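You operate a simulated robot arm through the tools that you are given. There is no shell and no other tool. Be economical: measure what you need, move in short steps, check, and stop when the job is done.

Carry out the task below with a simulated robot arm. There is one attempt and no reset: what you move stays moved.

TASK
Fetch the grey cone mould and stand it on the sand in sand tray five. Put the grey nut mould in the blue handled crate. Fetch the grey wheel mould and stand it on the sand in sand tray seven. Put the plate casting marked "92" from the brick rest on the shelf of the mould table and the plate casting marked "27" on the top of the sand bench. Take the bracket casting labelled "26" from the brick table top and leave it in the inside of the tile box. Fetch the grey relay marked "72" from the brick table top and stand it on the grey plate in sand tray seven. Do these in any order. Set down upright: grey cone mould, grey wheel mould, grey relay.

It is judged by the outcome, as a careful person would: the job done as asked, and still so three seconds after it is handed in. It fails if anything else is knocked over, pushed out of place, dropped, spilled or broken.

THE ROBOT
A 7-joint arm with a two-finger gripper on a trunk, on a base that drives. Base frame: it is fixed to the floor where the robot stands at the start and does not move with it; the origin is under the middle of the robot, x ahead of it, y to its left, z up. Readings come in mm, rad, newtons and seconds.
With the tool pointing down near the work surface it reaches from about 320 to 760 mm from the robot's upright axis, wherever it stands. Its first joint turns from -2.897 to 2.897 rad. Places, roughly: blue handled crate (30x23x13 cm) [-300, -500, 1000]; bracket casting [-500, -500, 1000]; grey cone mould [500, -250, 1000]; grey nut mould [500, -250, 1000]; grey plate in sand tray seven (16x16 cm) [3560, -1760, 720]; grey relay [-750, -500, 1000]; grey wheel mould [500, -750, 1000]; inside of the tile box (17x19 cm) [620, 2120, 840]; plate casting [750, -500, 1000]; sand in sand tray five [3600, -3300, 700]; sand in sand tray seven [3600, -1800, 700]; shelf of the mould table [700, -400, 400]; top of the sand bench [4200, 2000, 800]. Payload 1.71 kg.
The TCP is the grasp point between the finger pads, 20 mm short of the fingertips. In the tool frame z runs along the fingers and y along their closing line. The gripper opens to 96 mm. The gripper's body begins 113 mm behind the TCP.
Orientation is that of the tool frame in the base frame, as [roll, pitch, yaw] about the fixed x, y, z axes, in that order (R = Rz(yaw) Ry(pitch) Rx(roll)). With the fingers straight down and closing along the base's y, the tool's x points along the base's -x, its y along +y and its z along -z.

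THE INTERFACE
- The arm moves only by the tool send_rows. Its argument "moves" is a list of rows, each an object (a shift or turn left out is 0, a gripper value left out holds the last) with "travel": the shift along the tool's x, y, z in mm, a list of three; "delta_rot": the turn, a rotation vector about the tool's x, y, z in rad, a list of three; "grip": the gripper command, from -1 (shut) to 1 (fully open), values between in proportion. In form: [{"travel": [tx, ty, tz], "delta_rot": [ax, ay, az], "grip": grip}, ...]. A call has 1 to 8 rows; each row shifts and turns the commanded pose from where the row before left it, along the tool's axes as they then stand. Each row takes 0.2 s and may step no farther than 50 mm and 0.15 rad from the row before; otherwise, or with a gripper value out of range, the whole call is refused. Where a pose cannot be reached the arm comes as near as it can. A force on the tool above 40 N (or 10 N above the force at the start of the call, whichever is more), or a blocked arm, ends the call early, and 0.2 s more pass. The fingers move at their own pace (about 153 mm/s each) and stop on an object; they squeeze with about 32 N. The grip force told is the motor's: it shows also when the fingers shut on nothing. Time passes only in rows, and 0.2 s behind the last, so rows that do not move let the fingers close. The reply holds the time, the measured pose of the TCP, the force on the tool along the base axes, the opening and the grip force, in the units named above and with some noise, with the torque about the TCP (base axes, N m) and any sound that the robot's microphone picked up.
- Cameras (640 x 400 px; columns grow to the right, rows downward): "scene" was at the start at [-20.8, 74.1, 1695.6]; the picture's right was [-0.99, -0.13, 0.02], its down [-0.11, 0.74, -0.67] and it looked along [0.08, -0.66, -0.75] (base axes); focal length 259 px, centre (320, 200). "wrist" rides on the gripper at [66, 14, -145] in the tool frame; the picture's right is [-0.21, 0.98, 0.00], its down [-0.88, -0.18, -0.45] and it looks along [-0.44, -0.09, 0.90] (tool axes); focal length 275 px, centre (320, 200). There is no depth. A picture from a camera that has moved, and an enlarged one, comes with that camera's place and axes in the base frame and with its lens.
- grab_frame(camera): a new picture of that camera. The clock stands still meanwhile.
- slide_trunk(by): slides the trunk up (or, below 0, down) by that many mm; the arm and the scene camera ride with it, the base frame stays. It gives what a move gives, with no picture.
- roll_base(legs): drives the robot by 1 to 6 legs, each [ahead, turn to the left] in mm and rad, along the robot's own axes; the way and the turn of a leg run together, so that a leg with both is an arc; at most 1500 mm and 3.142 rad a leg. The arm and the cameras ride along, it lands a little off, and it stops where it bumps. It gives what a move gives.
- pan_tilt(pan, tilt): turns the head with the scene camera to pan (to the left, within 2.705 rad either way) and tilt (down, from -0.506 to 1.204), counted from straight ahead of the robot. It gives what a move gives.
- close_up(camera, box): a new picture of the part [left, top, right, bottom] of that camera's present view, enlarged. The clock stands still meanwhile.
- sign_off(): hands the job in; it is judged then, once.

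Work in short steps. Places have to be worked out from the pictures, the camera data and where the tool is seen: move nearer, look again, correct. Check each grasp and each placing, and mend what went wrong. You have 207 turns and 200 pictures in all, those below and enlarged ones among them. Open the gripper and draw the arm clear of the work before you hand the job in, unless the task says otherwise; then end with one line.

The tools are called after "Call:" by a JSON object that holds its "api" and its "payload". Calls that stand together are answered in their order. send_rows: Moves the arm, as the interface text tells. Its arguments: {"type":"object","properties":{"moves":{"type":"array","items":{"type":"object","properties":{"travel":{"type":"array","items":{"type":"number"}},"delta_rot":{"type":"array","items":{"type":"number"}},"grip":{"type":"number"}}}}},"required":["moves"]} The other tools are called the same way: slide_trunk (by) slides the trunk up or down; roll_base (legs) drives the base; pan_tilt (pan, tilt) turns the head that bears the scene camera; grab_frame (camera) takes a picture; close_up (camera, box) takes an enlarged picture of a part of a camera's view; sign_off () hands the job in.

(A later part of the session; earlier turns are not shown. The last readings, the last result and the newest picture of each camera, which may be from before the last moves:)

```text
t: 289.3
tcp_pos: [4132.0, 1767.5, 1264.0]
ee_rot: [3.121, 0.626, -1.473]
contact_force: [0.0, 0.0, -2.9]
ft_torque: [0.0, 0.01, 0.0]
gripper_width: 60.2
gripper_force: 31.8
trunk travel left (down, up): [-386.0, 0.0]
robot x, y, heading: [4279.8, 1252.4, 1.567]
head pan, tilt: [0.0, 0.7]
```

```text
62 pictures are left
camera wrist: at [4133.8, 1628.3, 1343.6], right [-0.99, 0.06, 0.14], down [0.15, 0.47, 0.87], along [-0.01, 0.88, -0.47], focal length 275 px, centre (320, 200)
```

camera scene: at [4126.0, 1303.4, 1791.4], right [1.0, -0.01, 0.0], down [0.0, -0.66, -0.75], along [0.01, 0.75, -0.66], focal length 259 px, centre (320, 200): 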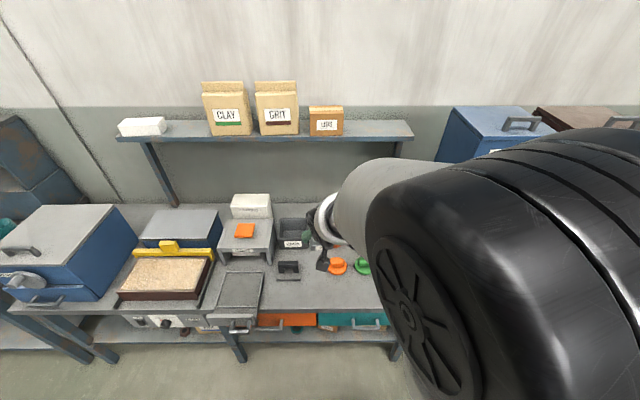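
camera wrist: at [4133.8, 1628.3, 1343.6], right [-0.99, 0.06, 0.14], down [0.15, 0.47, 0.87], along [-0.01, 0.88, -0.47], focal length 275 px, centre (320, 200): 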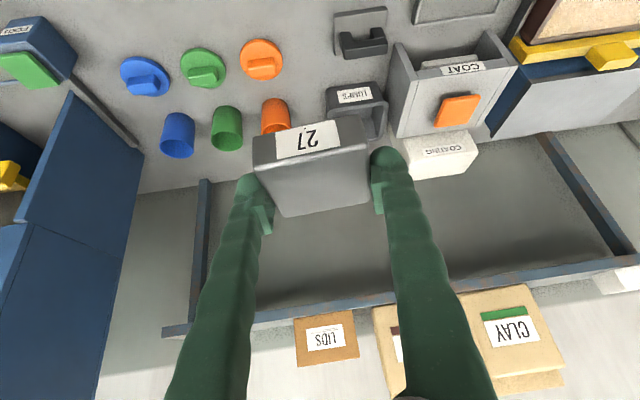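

I'll set the plate down at about (4170,1845), clear of the lids (y≥1945) and the stamp. Descending toward it.

Call:
{"api": "send_rows", "payload": {"moves": [{"travel": [15.8, -5, 37.6], "delta_rot": [0, 0.022, 0]}, {"travel": [15.8, -5, 37.6]}, {"travel": [15.8, -5, 37.6]}, {"travel": [15.8, -5, 37.6]}, {"travel": [15.8, -5, 37.6]}, {"travel": [15.8, -5, 37.6]}, {"travel": [15.8, -5, 37.6]}, {"travel": [15.8, -5, 37.6]}]}}

Call:
{"api": "send_rows", "payload": {"moves": [{"travel": [15.8, -5, 37.6]}, {}]}}

Call:
{"api": "grab_frame", "payload": {"camera": "wrist"}}

```text
t: 291.1
tcp_pos: [4156.7, 1835.1, 944.6]
ee_rot: [3.13, 0.605, -1.474]
contact_force: [0.3, 0.3, -2.5]
ft_torque: [0.0, 0.01, -0.01]
gripper_width: 60.0
gripper_force: 31.7
trunk travel left (down, up): [-386.0, 0.0]
robot x, y, heading: [4280.9, 1245.7, 1.562]
head pan, tilt: [0.0, 0.7]
```

```text
t: 291.7
tcp_pos: [4157.9, 1841.7, 905.1]
ee_rot: [3.128, 0.608, -1.472]
contact_force: [-0.3, -0.7, -1.9]
ft_torque: [0.03, 0.01, -0.03]
gripper_width: 60.0
gripper_force: 32.4
trunk travel left (down, up): [-386.0, 0.0]
robot x, y, heading: [4282.3, 1250.3, 1.557]
head pan, tilt: [0.0, 0.7]
```

```text
61 pictures are left
camera wrist: at [4160.2, 1704.2, 987.6], right [-0.99, 0.06, 0.13], down [0.14, 0.48, 0.86], along [-0.01, 0.87, -0.49], focal length 275 px, centre (320, 200)
```

wrist: 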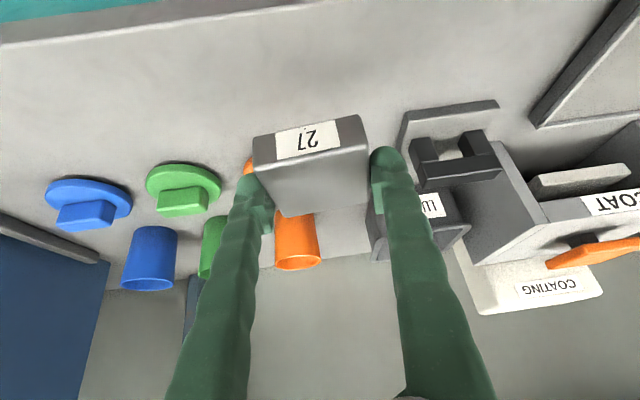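

Clear around. Lowering to the bench top in small final steps.

Call:
{"api": "send_rows", "payload": {"moves": [{"travel": [20, 0, 29]}, {"travel": [14, 0, 20.6]}, {"travel": [2.8, 0, 4.1]}, {"travel": [1.7, 0, 2.5]}, {"travel": [1.7, 0, 2.5]}, {"travel": [1.7, 0, 2.5]}, {"travel": [1.7, 0, 2.5]}, {}]}}

```text
t: 293.5
tcp_pos: [4161.0, 1844.2, 829.7]
ee_rot: [3.131, 0.606, -1.472]
contact_force: [-0.1, -0.2, -3.0]
ft_torque: [-0.01, -0.04, -0.03]
gripper_width: 60.0
gripper_force: 31.7
trunk travel left (down, up): [-386.0, 0.0]
robot x, y, heading: [4280.3, 1247.6, 1.566]
head pan, tilt: [0.0, 0.7]
```

Call:
{"api": "send_rows", "payload": {"moves": [{"travel": [1.7, 0, 2.5]}, {"travel": [1.7, 0, 2.5]}, {"travel": [1.4, 0, 2]}, {"travel": [1.1, 0, 1.6]}, {}]}}

Call:
{"api": "grab_frame", "payload": {"camera": "wrist"}}

```text
t: 294.7
tcp_pos: [4160.1, 1843.9, 819.9]
ee_rot: [3.131, 0.606, -1.472]
contact_force: [0.2, -0.8, -2.0]
ft_torque: [0.02, 0.03, 0.0]
gripper_width: 60.1
gripper_force: 31.9
trunk travel left (down, up): [-386.0, 0.0]
robot x, y, heading: [4278.5, 1250.7, 1.565]
head pan, tilt: [0.0, 0.7]
```

```text
60 pictures are left
camera wrist: at [4162.5, 1706.8, 901.9], right [-0.99, 0.07, 0.13], down [0.14, 0.48, 0.86], along [-0.01, 0.87, -0.49], focal length 275 px, centre (320, 200)
```

wrist: 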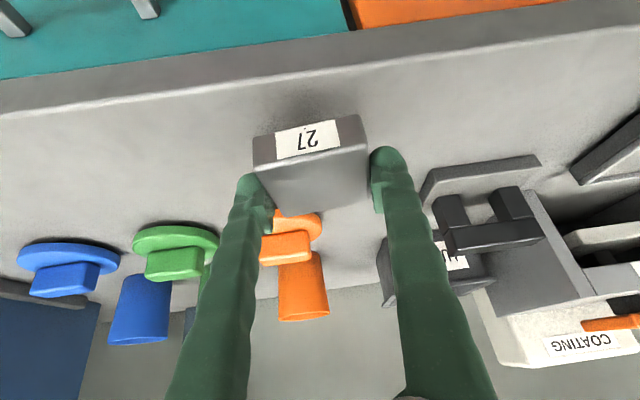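

Still a gap beneath it; continuing downward.

Call:
{"api": "send_rows", "payload": {"moves": [{"travel": [2.3, 0, 3.3]}, {"travel": [2.3, 0, 3.3]}, {"travel": [2.3, 0, 3.3]}, {"travel": [1.7, 0, 2.5]}, {"travel": [1.7, 0, 2.5]}, {"travel": [1.7, 0, 2.5]}, {}]}}

```text
t: 296.3
tcp_pos: [4160.1, 1843.5, 800.2]
ee_rot: [3.13, 0.606, -1.47]
contact_force: [0.2, -0.1, -2.5]
ft_torque: [-0.04, -0.02, -0.01]
gripper_width: 59.6
gripper_force: 32.3
trunk travel left (down, up): [-386.0, 0.0]
robot x, y, heading: [4281.7, 1248.1, 1.56]
head pan, tilt: [0.0, 0.7]
```

Call:
{"api": "send_rows", "payload": {"moves": [{"travel": [2.3, 0, 3.3]}, {"travel": [1.7, 0, 2.5]}, {"travel": [1.7, 0, 2.5]}, {"travel": [1.7, 0, 2.5]}, {"travel": [1.7, 0, 2.5]}, {"travel": [1.7, 0, 2.5]}, {}]}}

Call:
{"api": "grab_frame", "payload": {"camera": "wrist"}}

```text
t: 297.9
tcp_pos: [4159.9, 1845.7, 778.0]
ee_rot: [3.13, 0.606, -1.472]
contact_force: [-0.2, 0.3, -2.4]
ft_torque: [-0.01, -0.03, 0.01]
gripper_width: 60.0
gripper_force: 32.1
trunk travel left (down, up): [-386.0, 0.0]
robot x, y, heading: [4280.2, 1251.3, 1.56]
head pan, tilt: [0.0, 0.7]
```

```text
59 pictures are left
camera wrist: at [4161.7, 1708.0, 860.6], right [-0.99, 0.06, 0.13], down [0.14, 0.48, 0.86], along [-0.01, 0.87, -0.49], focal length 275 px, centre (320, 200)
```

wrist: 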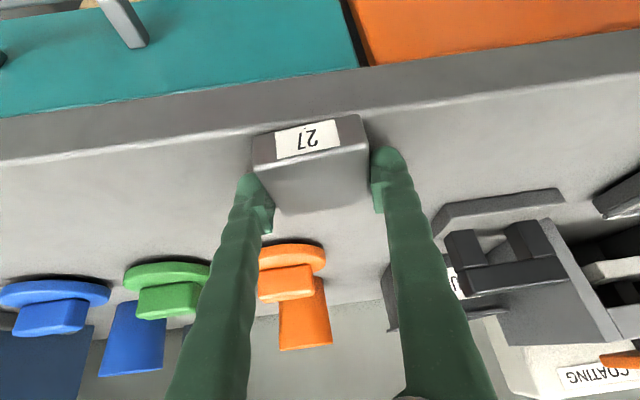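

Triangulation puts the bench top near z 745, so about 10 mm remain. Continuing.

Call:
{"api": "send_rows", "payload": {"moves": [{"travel": [2.3, 0, 3.3]}, {"travel": [1.7, 0, 2.5]}, {"travel": [1.4, 0, 2]}, {"travel": [1.4, 0, 2]}, {"travel": [1.4, 0, 2]}, {"travel": [1.4, 0, 2]}, {}]}}

```text
t: 298.7
tcp_pos: [4158.5, 1837.3, 781.5]
ee_rot: [3.133, 0.628, -1.471]
contact_force: [-0.1, -0.3, -2.3]
ft_torque: [-0.01, -0.02, -0.02]
gripper_width: 60.3
gripper_force: 31.9
trunk travel left (down, up): [-386.0, 0.0]
robot x, y, heading: [4275.6, 1249.5, 1.565]
head pan, tilt: [0.0, 0.7]
stopped in row 3: the force on the tool passed its limit at 41 N (the readings are from after the stop); the commanded pose is now the measured one
```

Contact at about z 773, with recoil to 781. I restore the tilt, lower 7 mm, release and withdraw.

Call:
{"api": "send_rows", "payload": {"moves": [{"travel": [2, 0, 3], "delta_rot": [0, 0.02, 0]}, {"travel": [2, 0, 2.9]}, {}, {"grip": 0.55}, {"grip": 0.55}, {"travel": [-6, 0, -17]}, {"travel": [-14, 0, -35]}, {"travel": [-18, 0, -38]}]}}

Call:
{"api": "grab_frame", "payload": {"camera": "wrist"}}

```text
t: 300.5
tcp_pos: [4162.1, 1814.1, 871.0]
ee_rot: [3.13, 0.61, -1.47]
contact_force: [-0.7, 0.2, 0.1]
ft_torque: [0.03, 0.0, 0.01]
gripper_width: 74.4
gripper_force: 0.0
trunk travel left (down, up): [-386.0, 0.0]
robot x, y, heading: [4283.2, 1252.8, 1.565]
head pan, tilt: [0.0, 0.7]
```

```text
58 pictures are left
camera wrist: at [4165.1, 1676.9, 953.7], right [-0.99, 0.06, 0.13], down [0.14, 0.48, 0.86], along [-0.01, 0.87, -0.49], focal length 275 px, centre (320, 200)
```

wrist: 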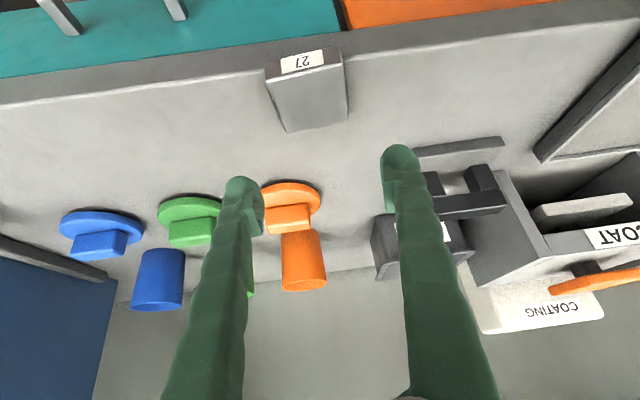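

I zoom in to see how the plate sits relative to the bench edge.

Call:
{"api": "close_up", "payload": {"camera": "wrist", "box": [230, 20, 390, 150]}}

```text
3.08 times, centred on (310, 85) of wrist
camera zoom: at [4165.1, 1676.9, 953.7], right [-0.99, 0.06, 0.13], down [0.14, 0.48, 0.86], along [-0.01, 0.87, -0.49], focal length 847 px, centre (351, 554)
```

zoom: 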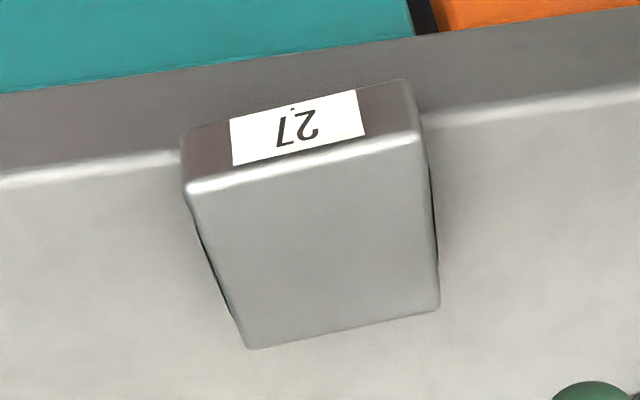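

It overhangs the front edge slightly, so I'll nudge it inward about 55 mm with closed fingers. First I bring the fingers in front of it.

Call:
{"api": "send_rows", "payload": {"moves": [{"travel": [40, 0, -28], "grip": -1}, {"grip": -1}, {"travel": [17.3, 0, 24.9]}, {"travel": [17.3, 0, 24.9]}, {"travel": [17.3, 0, 24.9]}, {}]}}

Call:
{"api": "grab_frame", "payload": {"camera": "wrist"}}

```text
t: 301.9
tcp_pos: [4167.2, 1767.0, 783.2]
ee_rot: [3.13, 0.609, -1.471]
contact_force: [-0.3, -0.6, 0.7]
ft_torque: [0.0, -0.05, 0.0]
gripper_width: 0.0
gripper_force: 29.5
trunk travel left (down, up): [-386.0, 0.0]
robot x, y, heading: [4285.4, 1244.9, 1.565]
head pan, tilt: [0.0, 0.7]
```

```text
56 pictures are left
camera wrist: at [4170.4, 1629.4, 863.5], right [-0.99, 0.06, 0.13], down [0.14, 0.48, 0.86], along [-0.01, 0.87, -0.49], focal length 275 px, centre (320, 200)
```

wrist: 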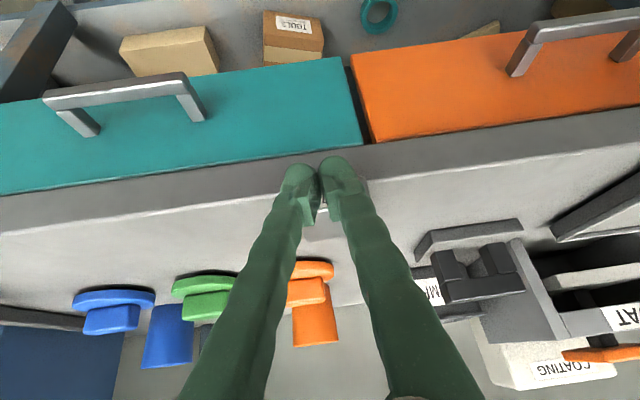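

The fingers are in front of the plate. Pushing +y about 78 mm in small steps.

Call:
{"api": "send_rows", "payload": {"moves": [{"travel": [-10.7, -1.3, 7.4]}, {"travel": [-10.7, -1.3, 7.4]}, {"travel": [-10.7, -1.3, 7.4]}, {"travel": [-10.7, -1.3, 7.4]}, {"travel": [-10.7, -1.3, 7.4]}, {"travel": [-10.7, -1.3, 7.4]}, {}]}}

Call:
{"api": "send_rows", "payload": {"moves": [{"travel": [25, 3, -17]}, {"travel": [0, 0, -40]}, {"travel": [0, 0, -40]}, {"travel": [0, 0, -40]}, {}]}}

Call:
{"api": "grab_frame", "payload": {"camera": "wrist"}}

```text
t: 303.5
tcp_pos: [4166.5, 1848.0, 779.3]
ee_rot: [3.131, 0.609, -1.469]
contact_force: [-0.5, 0.0, 1.1]
ft_torque: [-0.03, 0.0, -0.02]
gripper_width: 0.0
gripper_force: 30.0
trunk travel left (down, up): [-386.0, 0.0]
robot x, y, heading: [4281.7, 1250.2, 1.565]
head pan, tilt: [0.0, 0.7]
```

```text
t: 304.7
tcp_pos: [4174.7, 1749.8, 879.3]
ee_rot: [3.132, 0.608, -1.468]
contact_force: [0.5, 0.6, 0.6]
ft_torque: [0.0, -0.05, 0.02]
gripper_width: 0.2
gripper_force: 29.2
trunk travel left (down, up): [-386.0, 0.0]
robot x, y, heading: [4280.6, 1247.9, 1.564]
head pan, tilt: [0.0, 0.7]
```

```text
55 pictures are left
camera wrist: at [4177.0, 1611.7, 961.8], right [-0.99, 0.06, 0.13], down [0.14, 0.48, 0.86], along [-0.01, 0.87, -0.49], focal length 275 px, centre (320, 200)
```

wrist: 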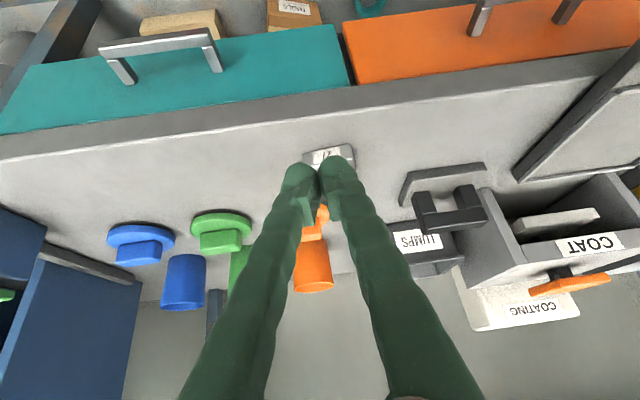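

Plate 27 now lies fully on the bench top. I raise and straighten the arm, then drive back to the +y side of the mould table for the cone mould.

Call:
{"api": "send_rows", "payload": {"moves": [{"travel": [-18, 0, -26], "grip": 1}, {"travel": [-25.5, 0, -37]}, {"travel": [-25.5, 0, -37]}, {"travel": [-25.5, 0, -37]}, {"travel": [-25.5, 0, -37]}, {"travel": [-25.5, 0, -37]}, {"travel": [-25.5, 0, -37]}, {"travel": [-25.5, 0, -37]}]}}

Call:
{"api": "send_rows", "payload": {"moves": [{"travel": [-25.5, 0, -37]}, {"delta_rot": [0, 0.122, 0], "travel": [0, -20, 0]}, {"delta_rot": [0, 0.122, 0], "travel": [0, -20, 0]}, {"delta_rot": [0, 0.122, 0], "travel": [0, -20, 0]}, {"delta_rot": [0, 0.122, 0], "travel": [0, -20, 0]}, {"delta_rot": [0, 0.12, 0], "travel": [0, -20, 0]}, {}]}}

Call:
{"api": "roll_base", "payload": {"legs": [[-300, 0], [0, 1.643], [1450, 0], [1450, 0], [829, 0], [0, 1.504]]}}

Call:
{"api": "grab_frame", "payload": {"camera": "wrist"}}

```text
t: 306.5
tcp_pos: [4178.4, 1743.1, 1222.8]
ee_rot: [3.125, 0.611, -1.472]
contact_force: [-0.1, 0.0, -0.1]
ft_torque: [-0.02, -0.01, 0.04]
gripper_width: 95.8
gripper_force: 0.0
trunk travel left (down, up): [-386.0, 0.0]
robot x, y, heading: [4279.6, 1248.9, 1.566]
head pan, tilt: [0.0, 0.7]
```

```text
t: 308.1
tcp_pos: [4276.7, 1754.9, 1267.1]
ee_rot: [3.132, -0.001, -1.463]
contact_force: [-0.6, -0.8, -0.1]
ft_torque: [0.04, 0.0, -0.02]
gripper_width: 96.0
gripper_force: 0.1
trunk travel left (down, up): [-386.0, 0.0]
robot x, y, heading: [4278.3, 1247.9, 1.565]
head pan, tilt: [0.0, 0.7]
```

```text
t: 338.6
tcp_pos: [591.6, 112.3, 1267.0]
ee_rot: [3.13, 0.0, 1.797]
contact_force: [-0.4, 0.0, 0.5]
ft_torque: [0.03, 0.01, 0.0]
gripper_width: 96.0
gripper_force: 0.0
trunk travel left (down, up): [-386.0, 0.0]
robot x, y, heading: [522.8, 614.2, -1.451]
head pan, tilt: [0.0, 0.7]
```

```text
54 pictures are left
camera wrist: at [590.2, 178.8, 1411.9], right [1.0, 0.02, 0.01], down [0.01, -0.9, 0.44], along [0.02, -0.44, -0.9], focal length 275 px, centre (320, 200)
```

wrist: 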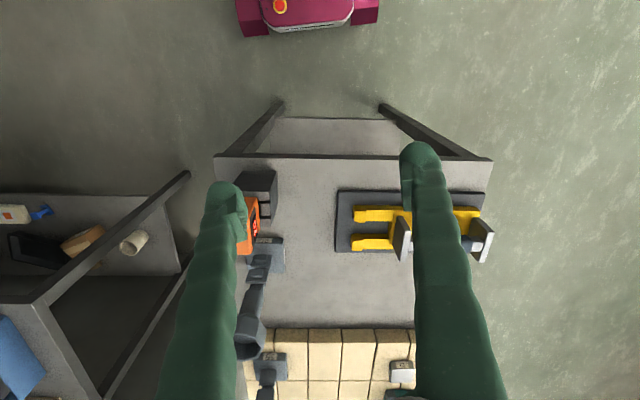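

Heading is off by 0.12. I correct it and drive up to y≈368 (table edge y≈22).

Call:
{"api": "roll_base", "payload": {"legs": [[0, -0.12], [243, 0]]}}

Call:
{"api": "grab_frame", "payload": {"camera": "wrist"}}

```text
t: 341.1
tcp_pos: [531.8, -103.4, 1277.5]
ee_rot: [3.134, 0.026, 1.681]
contact_force: [-0.3, -0.4, 1.0]
ft_torque: [0.04, 0.01, 0.03]
gripper_width: 96.0
gripper_force: 0.1
trunk travel left (down, up): [-386.0, 0.0]
robot x, y, heading: [522.7, 374.1, -1.571]
head pan, tilt: [0.0, 0.7]
```

```text
53 pictures are left
camera wrist: at [537.5, -34.6, 1422.3], right [1.0, -0.1, 0.01], down [-0.09, -0.88, 0.46], along [-0.03, -0.46, -0.89], focal length 275 px, centre (320, 200)
```

wrist: 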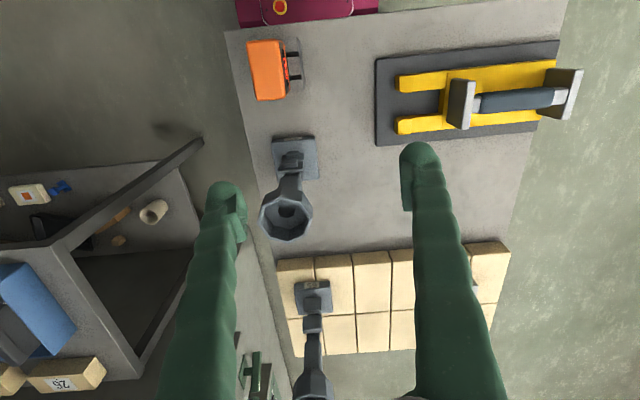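

The cone mould is at (483,-195). I move over it, turn the jaws to its flats, and lower to z≈1210.

Call:
{"api": "send_rows", "payload": {"moves": [{"travel": [-28.7, -19.6, 0], "delta_rot": [0, 0.02, 0]}, {"travel": [-28.7, -19.6, 0]}, {"travel": [-28.7, -19.6, 0]}, {"delta_rot": [0, 0, -0.141]}, {"delta_rot": [0, 0, -0.141]}, {"travel": [0, 0, 35]}, {"travel": [0, 0, 35]}, {}]}}

Call:
{"api": "grab_frame", "payload": {"camera": "wrist"}}

```text
t: 342.9
tcp_pos: [480.8, -196.6, 1209.2]
ee_rot: [3.136, 0.011, 1.964]
contact_force: [0.2, 0.0, 0.8]
ft_torque: [0.0, -0.02, 0.0]
gripper_width: 96.0
gripper_force: 0.0
trunk travel left (down, up): [-386.0, 0.0]
robot x, y, heading: [520.8, 371.8, -1.578]
head pan, tilt: [0.0, 0.7]
```

```text
52 pictures are left
camera wrist: at [468.7, -129.9, 1354.9], right [0.98, 0.18, 0.01], down [0.16, -0.88, 0.45], along [0.09, -0.44, -0.89], focal length 275 px, centre (320, 200)
```

wrist: 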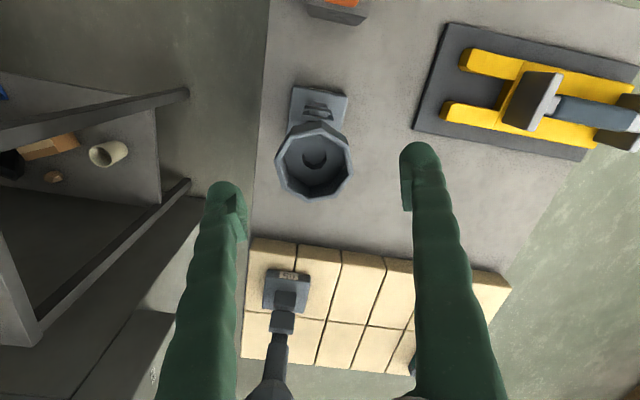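

Cup centre (479,-203). I correct and descend to z≈1108, then close.

Call:
{"api": "send_rows", "payload": {"moves": [{"travel": [-4.8, -4.1, 25]}, {"travel": [0, 0, 38]}, {"travel": [0, 0, 38]}, {}, {"grip": -1}, {"grip": -1}, {"grip": -1}, {}]}}

Call:
{"api": "grab_frame", "payload": {"camera": "wrist"}}

```text
t: 344.7
tcp_pos: [481.9, -199.9, 1108.8]
ee_rot: [3.136, 0.008, 1.964]
contact_force: [-0.8, 2.0, 2.3]
ft_torque: [0.05, -0.04, 0.03]
gripper_width: 68.6
gripper_force: 31.9
trunk travel left (down, up): [-386.0, 0.0]
robot x, y, heading: [521.7, 371.0, -1.574]
head pan, tilt: [0.0, 0.7]
```

```text
51 pictures are left
camera wrist: at [469.3, -133.1, 1253.9], right [0.98, 0.18, 0.01], down [0.16, -0.88, 0.45], along [0.09, -0.44, -0.89], focal length 275 px, centre (320, 200)
```

wrist: 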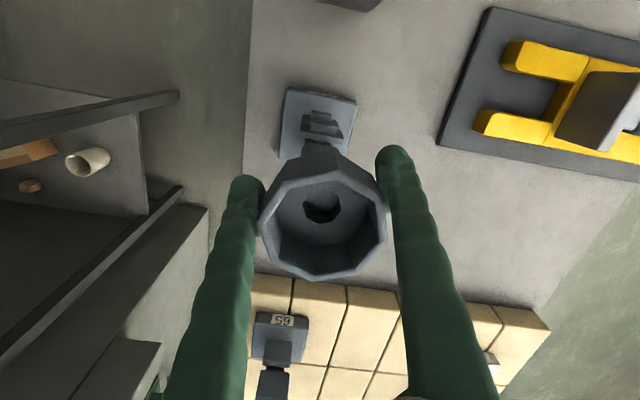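

Gripped at 68.6 mm. Lifting straight up, 240 mm.

Call:
{"api": "send_rows", "payload": {"moves": [{"travel": [0, 0, -20]}, {"travel": [0, 0, -44]}, {"travel": [0, 0, -44]}, {"travel": [0, 0, -44]}, {"travel": [0, 0, -44]}, {"travel": [0, 0, -44]}, {}]}}

Call:
{"api": "grab_frame", "payload": {"camera": "wrist"}}

```text
t: 346.3
tcp_pos: [476.6, -200.8, 1348.2]
ee_rot: [3.136, 0.005, 1.962]
contact_force: [0.0, 0.7, -5.1]
ft_torque: [0.06, -0.02, 0.01]
gripper_width: 68.5
gripper_force: 31.9
trunk travel left (down, up): [-386.0, 0.0]
robot x, y, heading: [523.1, 370.5, -1.577]
head pan, tilt: [0.0, 0.7]
```

```text
50 pictures are left
camera wrist: at [465.0, -134.2, 1494.0], right [0.98, 0.18, 0.01], down [0.16, -0.88, 0.45], along [0.09, -0.44, -0.89], focal length 275 px, centre (320, 200)
```

wrist: 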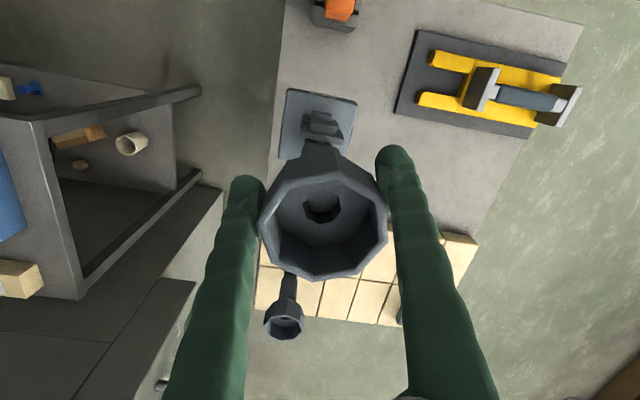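

Held firmly. Driving toward tray five in two stages.

Call:
{"api": "roll_base", "payload": {"legs": [[-350, 0], [0, 1.169], [1064, 0], [0, -0.944], [1450, 0], [1450, 0]]}}

```text
t: 375.4
tcp_pos: [2239.5, -3179.0, 1347.5]
ee_rot: [3.137, 0.007, 2.155]
contact_force: [-0.2, -0.5, -4.2]
ft_torque: [0.02, 0.02, -0.01]
gripper_width: 68.3
gripper_force: 32.1
trunk travel left (down, up): [-386.0, 0.0]
robot x, y, heading: [2169.1, -2609.2, -1.378]
head pan, tilt: [0.0, 0.7]
```

Call:
{"api": "roll_base", "payload": {"legs": [[0, 0.193], [746, 0], [0, 1.185]]}}

Call:
{"api": "pan_tilt", "payload": {"pan": 0.0, "tilt": 0.55}}

Call:
{"api": "grab_frame", "payload": {"camera": "scene"}}

```text
t: 384.2
tcp_pos: [3014.1, -3313.8, 1358.0]
ee_rot: [3.141, 0.02, -2.691]
contact_force: [-0.1, 0.2, -3.8]
ft_torque: [-0.01, 0.02, -0.01]
gripper_width: 68.6
gripper_force: 32.0
trunk travel left (down, up): [-386.0, 0.0]
robot x, y, heading: [2460.9, -3306.3, 0.055]
head pan, tilt: [0.0, 0.7]
```

```text
t: 384.9
tcp_pos: [2990.3, -3314.3, 1366.2]
ee_rot: [-3.136, 0.036, -2.691]
contact_force: [-1.3, 0.1, -4.7]
ft_torque: [-0.03, 0.02, 0.02]
gripper_width: 68.4
gripper_force: 31.4
trunk travel left (down, up): [-386.0, 0.0]
robot x, y, heading: [2460.1, -3306.8, 0.057]
head pan, tilt: [0.0, 0.55]
```

```text
49 pictures are left
camera scene: at [2510.9, -3150.9, 1804.5], right [0.06, -1.0, 0.0], down [-0.54, -0.03, -0.84], along [0.84, 0.05, -0.54], focal length 259 px, centre (320, 200)
```

scene: 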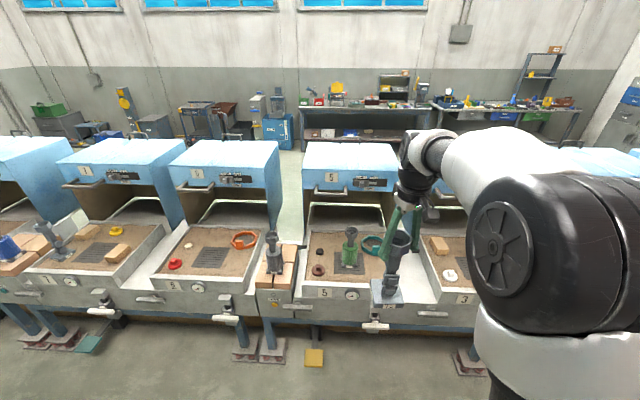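

Tray 5 is in the middle, with a green-based mould on its plate. Zooming to find free sand.

Call:
{"api": "close_up", "payload": {"camera": "scene", "box": [290, 170, 430, 310]}}

```text
2.86 times, centred on (360, 240) of scene
camera zoom: at [2510.9, -3150.9, 1804.5], right [0.06, -1.0, 0.0], down [-0.54, -0.03, -0.84], along [0.84, 0.05, -0.54], focal length 740 px, centre (206, 86)
```

zoom: 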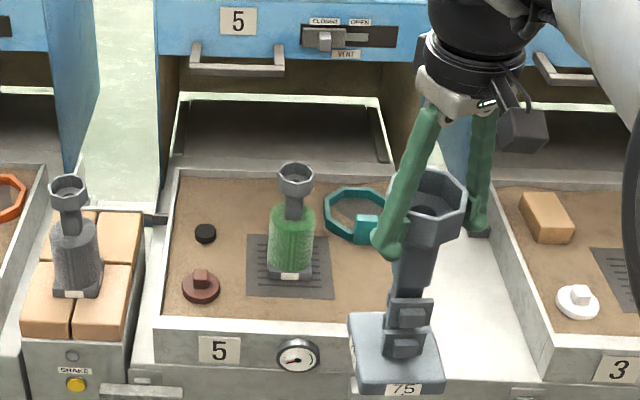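

Free sand seems to be at the right front. I drive ahead 435 mm and look again.

Call:
{"api": "roll_base", "payload": {"legs": [[0, -0.057], [430, 0]]}}

Call:
{"api": "grab_frame", "payload": {"camera": "scene"}}

Call:
{"api": "grab_frame", "payload": {"camera": "wrist"}}

```text
t: 388.1
tcp_pos: [3419.5, -3349.8, 1364.3]
ee_rot: [-3.137, 0.034, -2.754]
contact_force: [1.2, -0.4, -4.2]
ft_torque: [0.0, 0.1, -0.02]
gripper_width: 68.6
gripper_force: 32.1
trunk travel left (down, up): [-386.0, 0.0]
robot x, y, heading: [2888.1, -3311.1, -0.012]
head pan, tilt: [0.0, 0.55]
```

```text
47 pictures are left
camera scene: at [2951.2, -3156.0, 1804.4], right [-0.01, -1.0, 0.0], down [-0.54, 0.0, -0.84], along [0.84, -0.01, -0.54], focal length 259 px, centre (320, 200)
```

scene: 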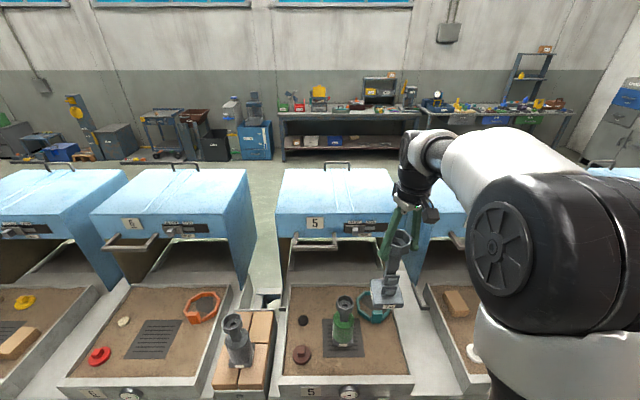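

```text
46 pictures are left
camera wrist: at [3349.3, -3362.7, 1508.0], right [-0.18, 0.98, 0.0], down [0.87, 0.16, 0.48], along [0.47, 0.09, -0.88], focal length 275 px, centre (320, 200)
```

wrist: 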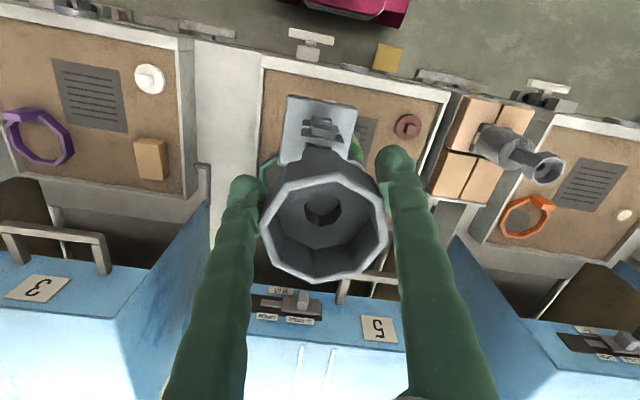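

Free sand at about (3515,-3420), clear of the ring (x≥3630) and plate (y≥-3331). I move over it and begin descending.

Call:
{"api": "send_rows", "payload": {"moves": [{"travel": [-20.5, -33.6, 0], "delta_rot": [0, 0.026, 0]}, {"travel": [-20.5, -33.6, 0]}, {"travel": [-20.5, -33.6, 0]}, {"travel": [0, 0, 30]}, {"travel": [0, 0, 45]}, {"travel": [0, 0, 45]}, {"travel": [0, 0, 45]}, {}]}}

Call:
{"api": "grab_frame", "payload": {"camera": "wrist"}}

Call:
{"api": "close_up", "payload": {"camera": "scene", "box": [270, 240, 430, 400]}}

```text
t: 389.9
tcp_pos: [3494.7, -3419.7, 1211.3]
ee_rot: [-3.127, 0.025, -2.755]
contact_force: [-0.8, 0.8, -4.3]
ft_torque: [-0.02, 0.02, 0.03]
gripper_width: 68.7
gripper_force: 32.1
trunk travel left (down, up): [-386.0, 0.0]
robot x, y, heading: [2886.6, -3311.6, -0.008]
head pan, tilt: [0.0, 0.55]
```

```text
45 pictures are left
camera wrist: at [3427.4, -3431.1, 1355.2], right [-0.18, 0.98, -0.01], down [0.87, 0.16, 0.47], along [0.46, 0.08, -0.88], focal length 275 px, centre (320, 200)
```

wrist: 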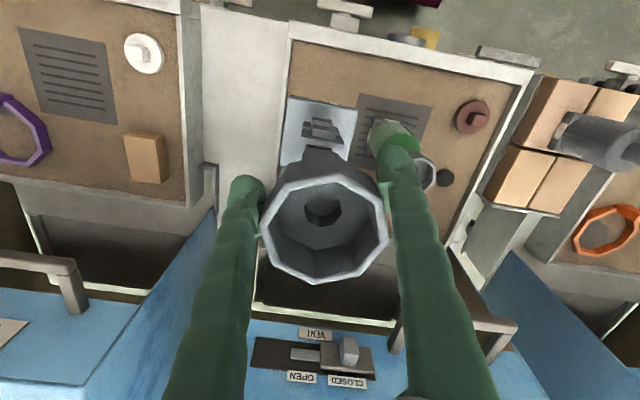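

```text
2.50 times, centred on (350, 320) of scene
camera zoom: at [2948.3, -3155.3, 1804.5], right [-0.01, -1.0, 0.0], down [-0.54, 0.0, -0.84], along [0.84, -0.01, -0.54], focal length 647 px, centre (245, -100)
```

zoom: 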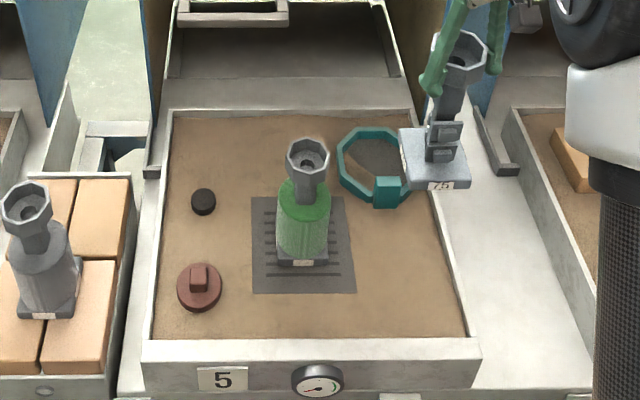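

Spot confirmed: (3515,-3418) leaves margins on all sides. Shifting +17 in x and lowering to z≈945.

Call:
{"api": "send_rows", "payload": {"moves": [{"travel": [-14, -6, 20], "delta_rot": [-0.01, 0.017, 0]}, {"travel": [0, 0, 45]}, {"travel": [0, 0, 45]}, {"travel": [0, 0, 45]}, {"travel": [0, 0, 45]}, {"travel": [0, 0, 45]}, {"travel": [0, 0, 21]}, {}]}}

Call:
{"api": "close_up", "payload": {"camera": "scene", "box": [270, 240, 430, 400]}}

```text
t: 391.7
tcp_pos: [3513.3, -3419.4, 946.0]
ee_rot: [3.141, 0.007, -2.755]
contact_force: [-0.3, 0.5, -3.4]
ft_torque: [-0.02, 0.07, -0.03]
gripper_width: 68.7
gripper_force: 31.7
trunk travel left (down, up): [-386.0, 0.0]
robot x, y, heading: [2885.2, -3305.4, -0.008]
head pan, tilt: [0.0, 0.55]
```

```text
2.50 times, centred on (350, 320) of scene
camera zoom: at [2949.8, -3156.0, 1804.5], right [-0.01, -1.0, 0.0], down [-0.54, 0.0, -0.84], along [0.84, -0.01, -0.54], focal length 647 px, centre (245, -100)
```

zoom: 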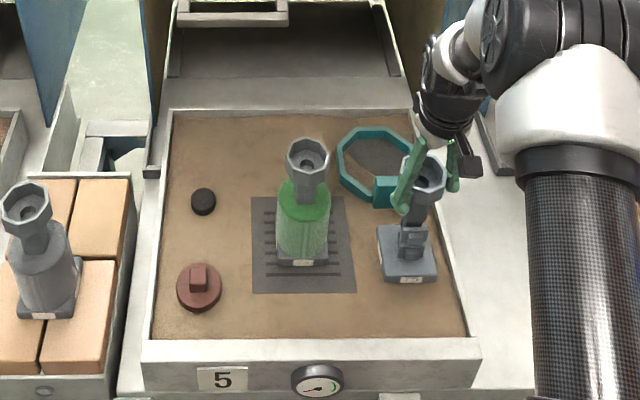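

Well placed. Lowering in small steps, watching the force.

Call:
{"api": "send_rows", "payload": {"moves": [{"travel": [0, 0, 12]}, {"travel": [0, 0, 8]}, {"travel": [0, 0, 4]}, {"travel": [0, 0, 3]}, {}]}}

Call:
{"api": "send_rows", "payload": {"moves": [{"travel": [0, 0, 2]}, {"travel": [0, 0, 2]}, {"travel": [0, 0, 2]}, {}]}}

```text
t: 392.9
tcp_pos: [3514.1, -3420.1, 922.5]
ee_rot: [-3.134, 0.016, -2.755]
contact_force: [5.7, -6.2, 31.9]
ft_torque: [0.08, -0.18, 0.0]
gripper_width: 69.3
gripper_force: 32.1
trunk travel left (down, up): [-386.0, 0.0]
robot x, y, heading: [2886.2, -3308.3, -0.009]
head pan, tilt: [0.0, 0.55]
```

```text
t: 393.9
tcp_pos: [3513.9, -3420.8, 916.1]
ee_rot: [-3.138, 0.011, -2.756]
contact_force: [4.1, -8.2, 31.4]
ft_torque: [0.01, -0.01, -0.03]
gripper_width: 68.5
gripper_force: 32.0
trunk travel left (down, up): [-386.0, 0.0]
robot x, y, heading: [2885.2, -3306.0, -0.007]
head pan, tilt: [0.0, 0.55]
```

It bears on the sand (32 N). I ease off 2 mm, release, and rise straight.

Call:
{"api": "send_rows", "payload": {"moves": [{"travel": [0, 0, -2]}, {"grip": 0.3}, {"grip": 1}, {"grip": 1}, {"travel": [0, 0, -40]}, {"travel": [0, 0, -45]}, {"travel": [0, 0, -45]}, {}]}}

Call:
{"api": "close_up", "payload": {"camera": "scene", "box": [270, 240, 430, 400]}}

```text
t: 395.7
tcp_pos: [3513.7, -3424.0, 1044.0]
ee_rot: [-3.14, 0.003, -2.756]
contact_force: [-0.4, -0.2, -0.2]
ft_torque: [0.04, 0.07, 0.0]
gripper_width: 96.2
gripper_force: 0.2
trunk travel left (down, up): [-386.0, 0.0]
robot x, y, heading: [2886.1, -3309.3, -0.008]
head pan, tilt: [0.0, 0.55]
```

```text
2.50 times, centred on (350, 320) of scene
camera zoom: at [2950.9, -3156.1, 1804.4], right [-0.01, -1.0, 0.0], down [-0.54, 0.0, -0.84], along [0.84, -0.01, -0.54], focal length 647 px, centre (245, -100)
```

zoom: 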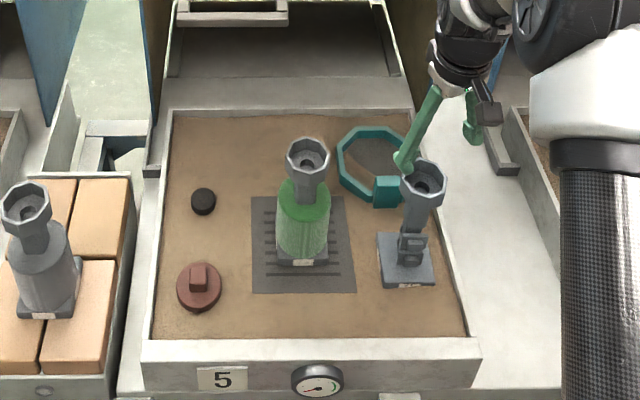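

The cone mould stands upright in tray five. I raise and pull in the arm, then drive back for relay 72.

Call:
{"api": "send_rows", "payload": {"moves": [{"travel": [0, 0, -45]}, {"travel": [0, 0, -45]}, {"travel": [0, 0, -45]}, {"travel": [0, 0, -45]}, {"travel": [0, 0, -45]}, {"travel": [30, 0, -30]}, {"travel": [40, 20, 0]}, {"travel": [30, 30, 0]}]}}

Call:
{"api": "roll_base", "payload": {"legs": [[-450, 0], [0, 1.833], [1450, 0], [1450, 0], [825, 0], [0, 1.203]]}}

```text
t: 397.5
tcp_pos: [3396.3, -3410.3, 1297.4]
ee_rot: [-3.138, 0.009, -2.755]
contact_force: [-0.2, 0.6, 1.0]
ft_torque: [-0.03, -0.03, -0.01]
gripper_width: 95.8
gripper_force: 0.0
trunk travel left (down, up): [-386.0, 0.0]
robot x, y, heading: [2887.5, -3311.4, -0.008]
head pan, tilt: [0.0, 0.55]
```

```text
t: 428.1
tcp_pos: [703.6, 355.3, 1295.0]
ee_rot: [-3.134, 0.003, 0.339]
contact_force: [0.2, -1.9, 0.5]
ft_torque: [0.3, 0.03, 0.02]
gripper_width: 96.1
gripper_force: 0.1
trunk travel left (down, up): [-386.0, 0.0]
robot x, y, heading: [1211.7, 248.0, 2.925]
head pan, tilt: [0.0, 0.55]
stopped in leg 6: the robot was blocked; the commanded pose is now the measured one
```

The base was blocked at (1212,248), near the mould table's corner. I check for any disturbance before moving.

Call:
{"api": "pan_tilt", "payload": {"pan": 0.55, "tilt": 0.85}}

Call:
{"api": "grab_frame", "payload": {"camera": "scene"}}

```text
t: 429.1
tcp_pos: [703.1, 362.6, 1292.4]
ee_rot: [-3.14, 0.004, 0.336]
contact_force: [-0.1, -0.5, 0.0]
ft_torque: [0.0, 0.04, 0.0]
gripper_width: 96.1
gripper_force: 0.1
trunk travel left (down, up): [-386.0, 0.0]
robot x, y, heading: [1209.0, 251.1, 2.925]
head pan, tilt: [0.55, 0.85]
```

```text
41 pictures are left
camera scene: at [1145.7, 63.0, 1779.7], right [-0.33, 0.94, -0.01], down [0.72, 0.25, -0.65], along [-0.62, -0.22, -0.76], focal length 259 px, centre (320, 200)
```

scene: 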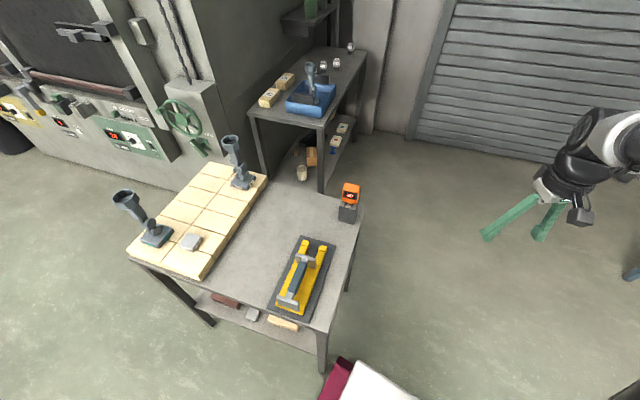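

Nothing was disturbed. I turn right away from the table corner, then continue to (-700,560).

Call:
{"api": "roll_base", "payload": {"legs": [[0, -0.5], [400, 0], [0, 0.687], [1450, 0]]}}

```text
t: 442.9
tcp_pos: [-1081.0, 520.3, 1289.4]
ee_rot: [3.14, -0.001, 0.545]
contact_force: [0.7, 0.2, 0.1]
ft_torque: [0.0, 0.0, 0.0]
gripper_width: 96.0
gripper_force: 0.1
trunk travel left (down, up): [-386.0, 0.0]
robot x, y, heading: [-553.8, 513.8, 3.138]
head pan, tilt: [0.55, 0.85]
```

Call:
{"api": "roll_base", "payload": {"legs": [[150, 0], [0, 1.574]]}}

Call:
{"api": "roll_base", "payload": {"legs": [[470, 0]]}}

Call:
{"api": "grab_frame", "payload": {"camera": "wrist"}}

```text
t: 449.1
tcp_pos: [-668.3, 13.1, 1297.8]
ee_rot: [-3.135, 0.011, 2.19]
contact_force: [-0.1, 0.1, 0.5]
ft_torque: [-0.01, 0.0, 0.01]
gripper_width: 96.2
gripper_force: 0.1
trunk travel left (down, up): [-386.0, 0.0]
robot x, y, heading: [-712.2, 517.6, -1.498]
head pan, tilt: [0.55, 0.85]
```

```text
t: 452.1
tcp_pos: [-621.6, -442.7, 1305.4]
ee_rot: [-3.128, 0.025, 2.209]
contact_force: [0.3, 0.2, -0.5]
ft_torque: [0.04, -0.01, 0.01]
gripper_width: 96.0
gripper_force: 0.1
trunk travel left (down, up): [-386.0, 0.0]
robot x, y, heading: [-670.5, 42.4, -1.479]
head pan, tilt: [0.55, 0.85]
```

```text
40 pictures are left
camera wrist: at [-649.2, -377.9, 1448.8], right [0.91, 0.42, -0.01], down [0.37, -0.8, 0.47], along [0.19, -0.43, -0.88], focal length 275 px, centre (320, 200)
```

wrist: 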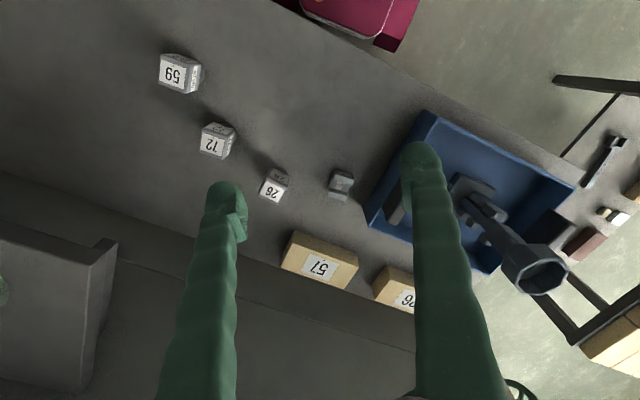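

Relay 72 is near (-766,-589). I move over it, lowering somewhat, then look.

Call:
{"api": "send_rows", "payload": {"moves": [{"travel": [-6.3, -40.5, 10], "delta_rot": [-0.013, 0.025, 0]}, {"travel": [-6.3, -40.5, 20]}, {"travel": [-6.3, -40.5, 20]}, {"travel": [-6.3, -40.5, 20]}, {"travel": [-6.3, -40.5, 20]}, {"travel": [0, 0, 40]}, {"travel": [0, 0, 30]}, {}]}}

Call:
{"api": "grab_frame", "payload": {"camera": "wrist"}}

Call:
{"api": "close_up", "payload": {"camera": "wrist", "box": [250, 60, 410, 160]}}

```text
t: 453.9
tcp_pos: [-765.9, -571.7, 1155.9]
ee_rot: [-3.129, 0.012, 2.208]
contact_force: [1.0, 0.4, -0.1]
ft_torque: [0.0, 0.02, -0.01]
gripper_width: 96.4
gripper_force: 0.0
trunk travel left (down, up): [-386.0, 0.0]
robot x, y, heading: [-668.7, 41.1, -1.483]
head pan, tilt: [0.55, 0.85]
```

```text
39 pictures are left
camera wrist: at [-792.6, -509.4, 1300.1], right [0.91, 0.42, -0.01], down [0.38, -0.81, 0.46], along [0.18, -0.42, -0.89], focal length 275 px, centre (320, 200)
```

wrist: 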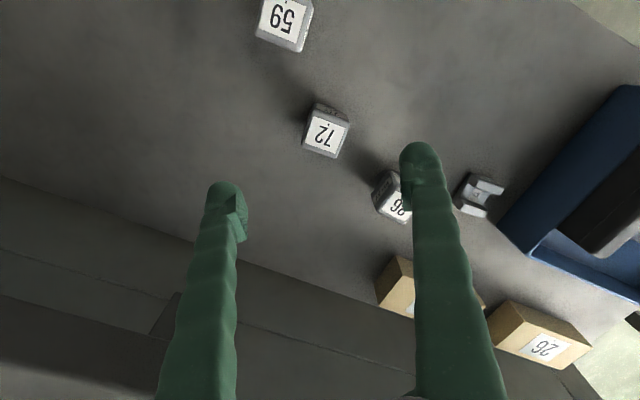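

```text
4.00 times, centred on (330, 110) of wrist
camera zoom: at [-792.6, -509.4, 1300.1], right [0.91, 0.42, -0.01], down [0.38, -0.81, 0.46], along [0.18, -0.42, -0.89], focal length 1101 px, centre (280, 560)
```

zoom: 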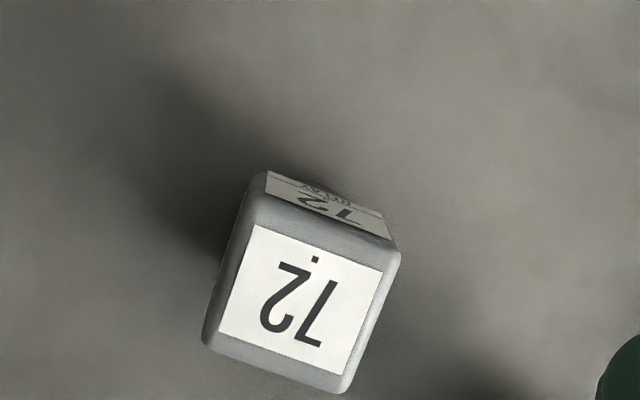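

Relay 72 centre is (-760,-577), top z≈990, faces at about 5.5°. I turn the jaws to match, centre, and lower to z≈1030.

Call:
{"api": "send_rows", "payload": {"moves": [{"delta_rot": [0, 0, 0.136]}, {"delta_rot": [0, 0, 0.135]}, {"delta_rot": [0, 0, 0.135]}, {"delta_rot": [0, 0, 0.135]}, {"travel": [-5.6, 5.5, 30]}, {"travel": [0, 0, 45]}, {"travel": [0, 0, 45]}, {}]}}

Call:
{"api": "grab_frame", "payload": {"camera": "wrist"}}

```text
t: 455.7
tcp_pos: [-758.3, -575.3, 1036.5]
ee_rot: [-3.137, 0.019, 1.668]
contact_force: [1.0, 0.8, 0.2]
ft_torque: [-0.01, -0.03, 0.02]
gripper_width: 96.2
gripper_force: 0.2
trunk travel left (down, up): [-386.0, 0.0]
robot x, y, heading: [-670.2, 46.8, -1.487]
head pan, tilt: [0.55, 0.85]
```

```text
37 pictures are left
camera wrist: at [-750.0, -507.4, 1181.3], right [0.99, -0.11, 0.0], down [-0.1, -0.88, 0.46], along [-0.05, -0.46, -0.89], focal length 275 px, centre (320, 200)
```

wrist: 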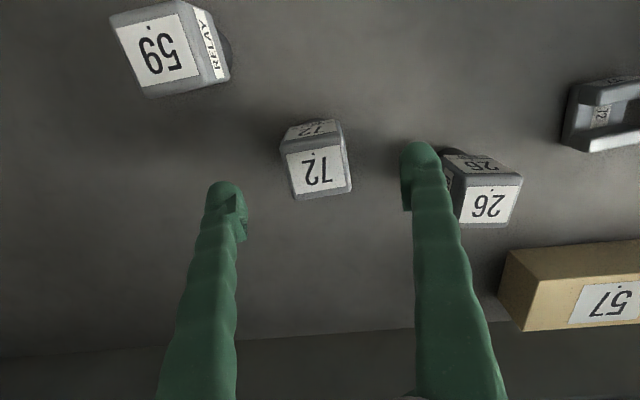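

Aligned; 8 mm more in -y. I descend to z≈969 and close.

Call:
{"api": "send_rows", "payload": {"moves": [{"travel": [-8, 0, 20], "delta_rot": [0, 0.015, 0]}, {"travel": [0, 0, 25]}, {"travel": [0, 0, 22]}, {}, {"grip": -1}, {"grip": -1}, {"grip": -1}, {}]}}

Call:
{"api": "grab_frame", "payload": {"camera": "wrist"}}

```text
t: 457.5
tcp_pos: [-758.2, -587.9, 968.6]
ee_rot: [-3.139, 0.002, 1.669]
contact_force: [-0.9, 0.6, 3.5]
ft_torque: [0.09, -0.04, 0.05]
gripper_width: 45.7
gripper_force: 32.0
trunk travel left (down, up): [-386.0, 0.0]
robot x, y, heading: [-670.7, 39.8, -1.476]
head pan, tilt: [0.55, 0.85]
```

```text
36 pictures are left
camera wrist: at [-749.6, -521.2, 1114.8], right [0.99, -0.11, 0.0], down [-0.1, -0.89, 0.45], along [-0.05, -0.44, -0.89], focal length 275 px, centre (320, 200)
```

wrist: 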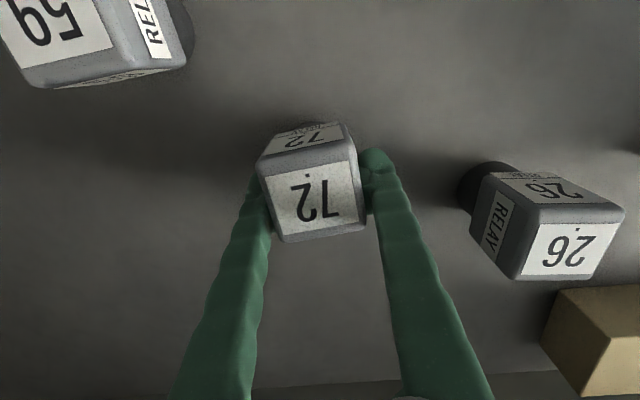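

Gripped at 45.7 mm. Lifting and checking.

Call:
{"api": "send_rows", "payload": {"moves": [{"travel": [0, 0, -10]}, {"travel": [0, 0, -25]}, {"travel": [0, 0, -45]}, {"travel": [0, 0, -45]}, {"travel": [0, 0, -45]}, {"travel": [0, 0, -45]}, {"travel": [0, 0, -45]}, {}]}}

Call:
{"api": "grab_frame", "payload": {"camera": "wrist"}}

```text
t: 459.3
tcp_pos: [-761.6, -591.6, 1230.9]
ee_rot: [-3.138, 0.0, 1.671]
contact_force: [0.4, 0.0, -1.0]
ft_torque: [-0.02, 0.0, -0.01]
gripper_width: 45.5
gripper_force: 31.5
trunk travel left (down, up): [-386.0, 0.0]
robot x, y, heading: [-672.1, 40.8, -1.481]
head pan, tilt: [0.55, 0.85]
```

```text
35 pictures are left
camera wrist: at [-752.1, -524.8, 1377.4], right [0.99, -0.11, 0.0], down [-0.1, -0.89, 0.45], along [-0.05, -0.44, -0.9], focal length 275 px, centre (320, 200)
```

wrist: 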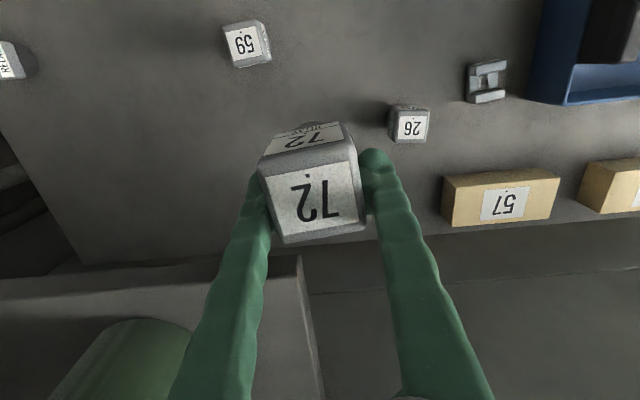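

Held. I draw it in and drive back toward the trays, checking pose midway.

Call:
{"api": "send_rows", "payload": {"moves": [{"travel": [24, 8, -15]}, {"travel": [36, 15, -18]}, {"travel": [36, 15, -18]}, {"travel": [36, 15, -18]}, {}]}}

Call:
{"api": "roll_base", "payload": {"legs": [[-500, 0], [0, 1.52], [1450, 0]]}}

```text
t: 460.5
tcp_pos: [-718.0, -454.5, 1297.2]
ee_rot: [-3.139, -0.002, 1.668]
contact_force: [-0.7, 0.1, -1.1]
ft_torque: [0.0, -0.04, 0.02]
gripper_width: 45.9
gripper_force: 31.6
trunk travel left (down, up): [-386.0, 0.0]
robot x, y, heading: [-670.3, 47.1, -1.486]
head pan, tilt: [0.55, 0.85]
```

```text
t: 475.5
tcp_pos: [1267.6, 566.9, 1297.8]
ee_rot: [-3.137, 0.0, -3.066]
contact_force: [0.2, 0.5, -1.0]
ft_torque: [-0.01, -0.01, 0.01]
gripper_width: 45.6
gripper_force: 32.2
trunk travel left (down, up): [-386.0, 0.0]
robot x, y, heading: [769.4, 623.2, 0.064]
head pan, tilt: [0.55, 0.85]
```

Call:
{"api": "roll_base", "payload": {"legs": [[780, -0.064], [0, -1.141], [1450, 0]]}}

```text
t: 491.0
tcp_pos: [2337.0, -1172.2, 1305.0]
ee_rot: [-3.137, 0.015, 2.055]
contact_force: [-1.1, -0.3, -0.9]
ft_torque: [0.02, 0.01, -0.02]
gripper_width: 45.4
gripper_force: 32.3
trunk travel left (down, up): [-386.0, 0.0]
robot x, y, heading: [2197.4, -710.6, -1.092]
head pan, tilt: [0.55, 0.85]
```

Call:
{"api": "roll_base", "payload": {"legs": [[0, -0.115], [1133, 0], [0, 1.207]]}}

Call:
{"api": "pan_tilt", "payload": {"pan": 0.0, "tilt": 0.6}}

Call:
{"api": "grab_frame", "payload": {"camera": "scene"}}

```text
t: 501.4
tcp_pos: [3054.7, -1847.3, 1311.6]
ee_rot: [-3.137, 0.031, -3.106]
contact_force: [-0.8, -0.3, -1.6]
ft_torque: [0.0, -0.01, -0.01]
gripper_width: 45.6
gripper_force: 32.6
trunk travel left (down, up): [-386.0, 0.0]
robot x, y, heading: [2600.6, -1775.3, 0.027]
head pan, tilt: [0.55, 0.85]
```

```text
t: 502.4
tcp_pos: [3036.2, -1848.4, 1318.1]
ee_rot: [-3.137, 0.045, -3.107]
contact_force: [1.0, 0.0, -0.4]
ft_torque: [-0.03, 0.04, 0.0]
gripper_width: 45.6
gripper_force: 32.3
trunk travel left (down, up): [-386.0, 0.0]
robot x, y, heading: [2602.9, -1774.6, 0.029]
head pan, tilt: [0.0, 0.6]
```

```text
34 pictures are left
camera scene: at [2660.2, -1619.7, 1799.9], right [0.03, -1.0, 0.0], down [-0.58, -0.02, -0.81], along [0.81, 0.02, -0.58], focal length 259 px, centre (320, 200)
```

scene: 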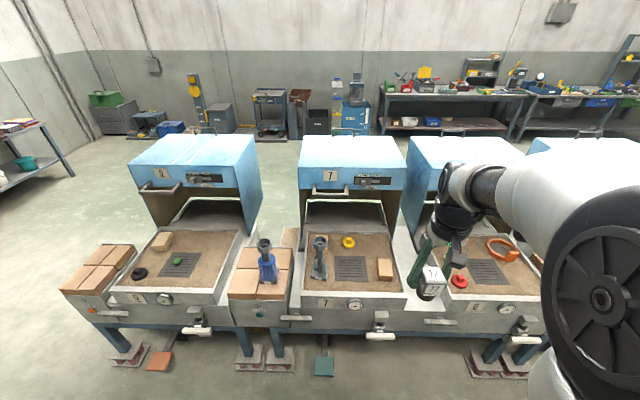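

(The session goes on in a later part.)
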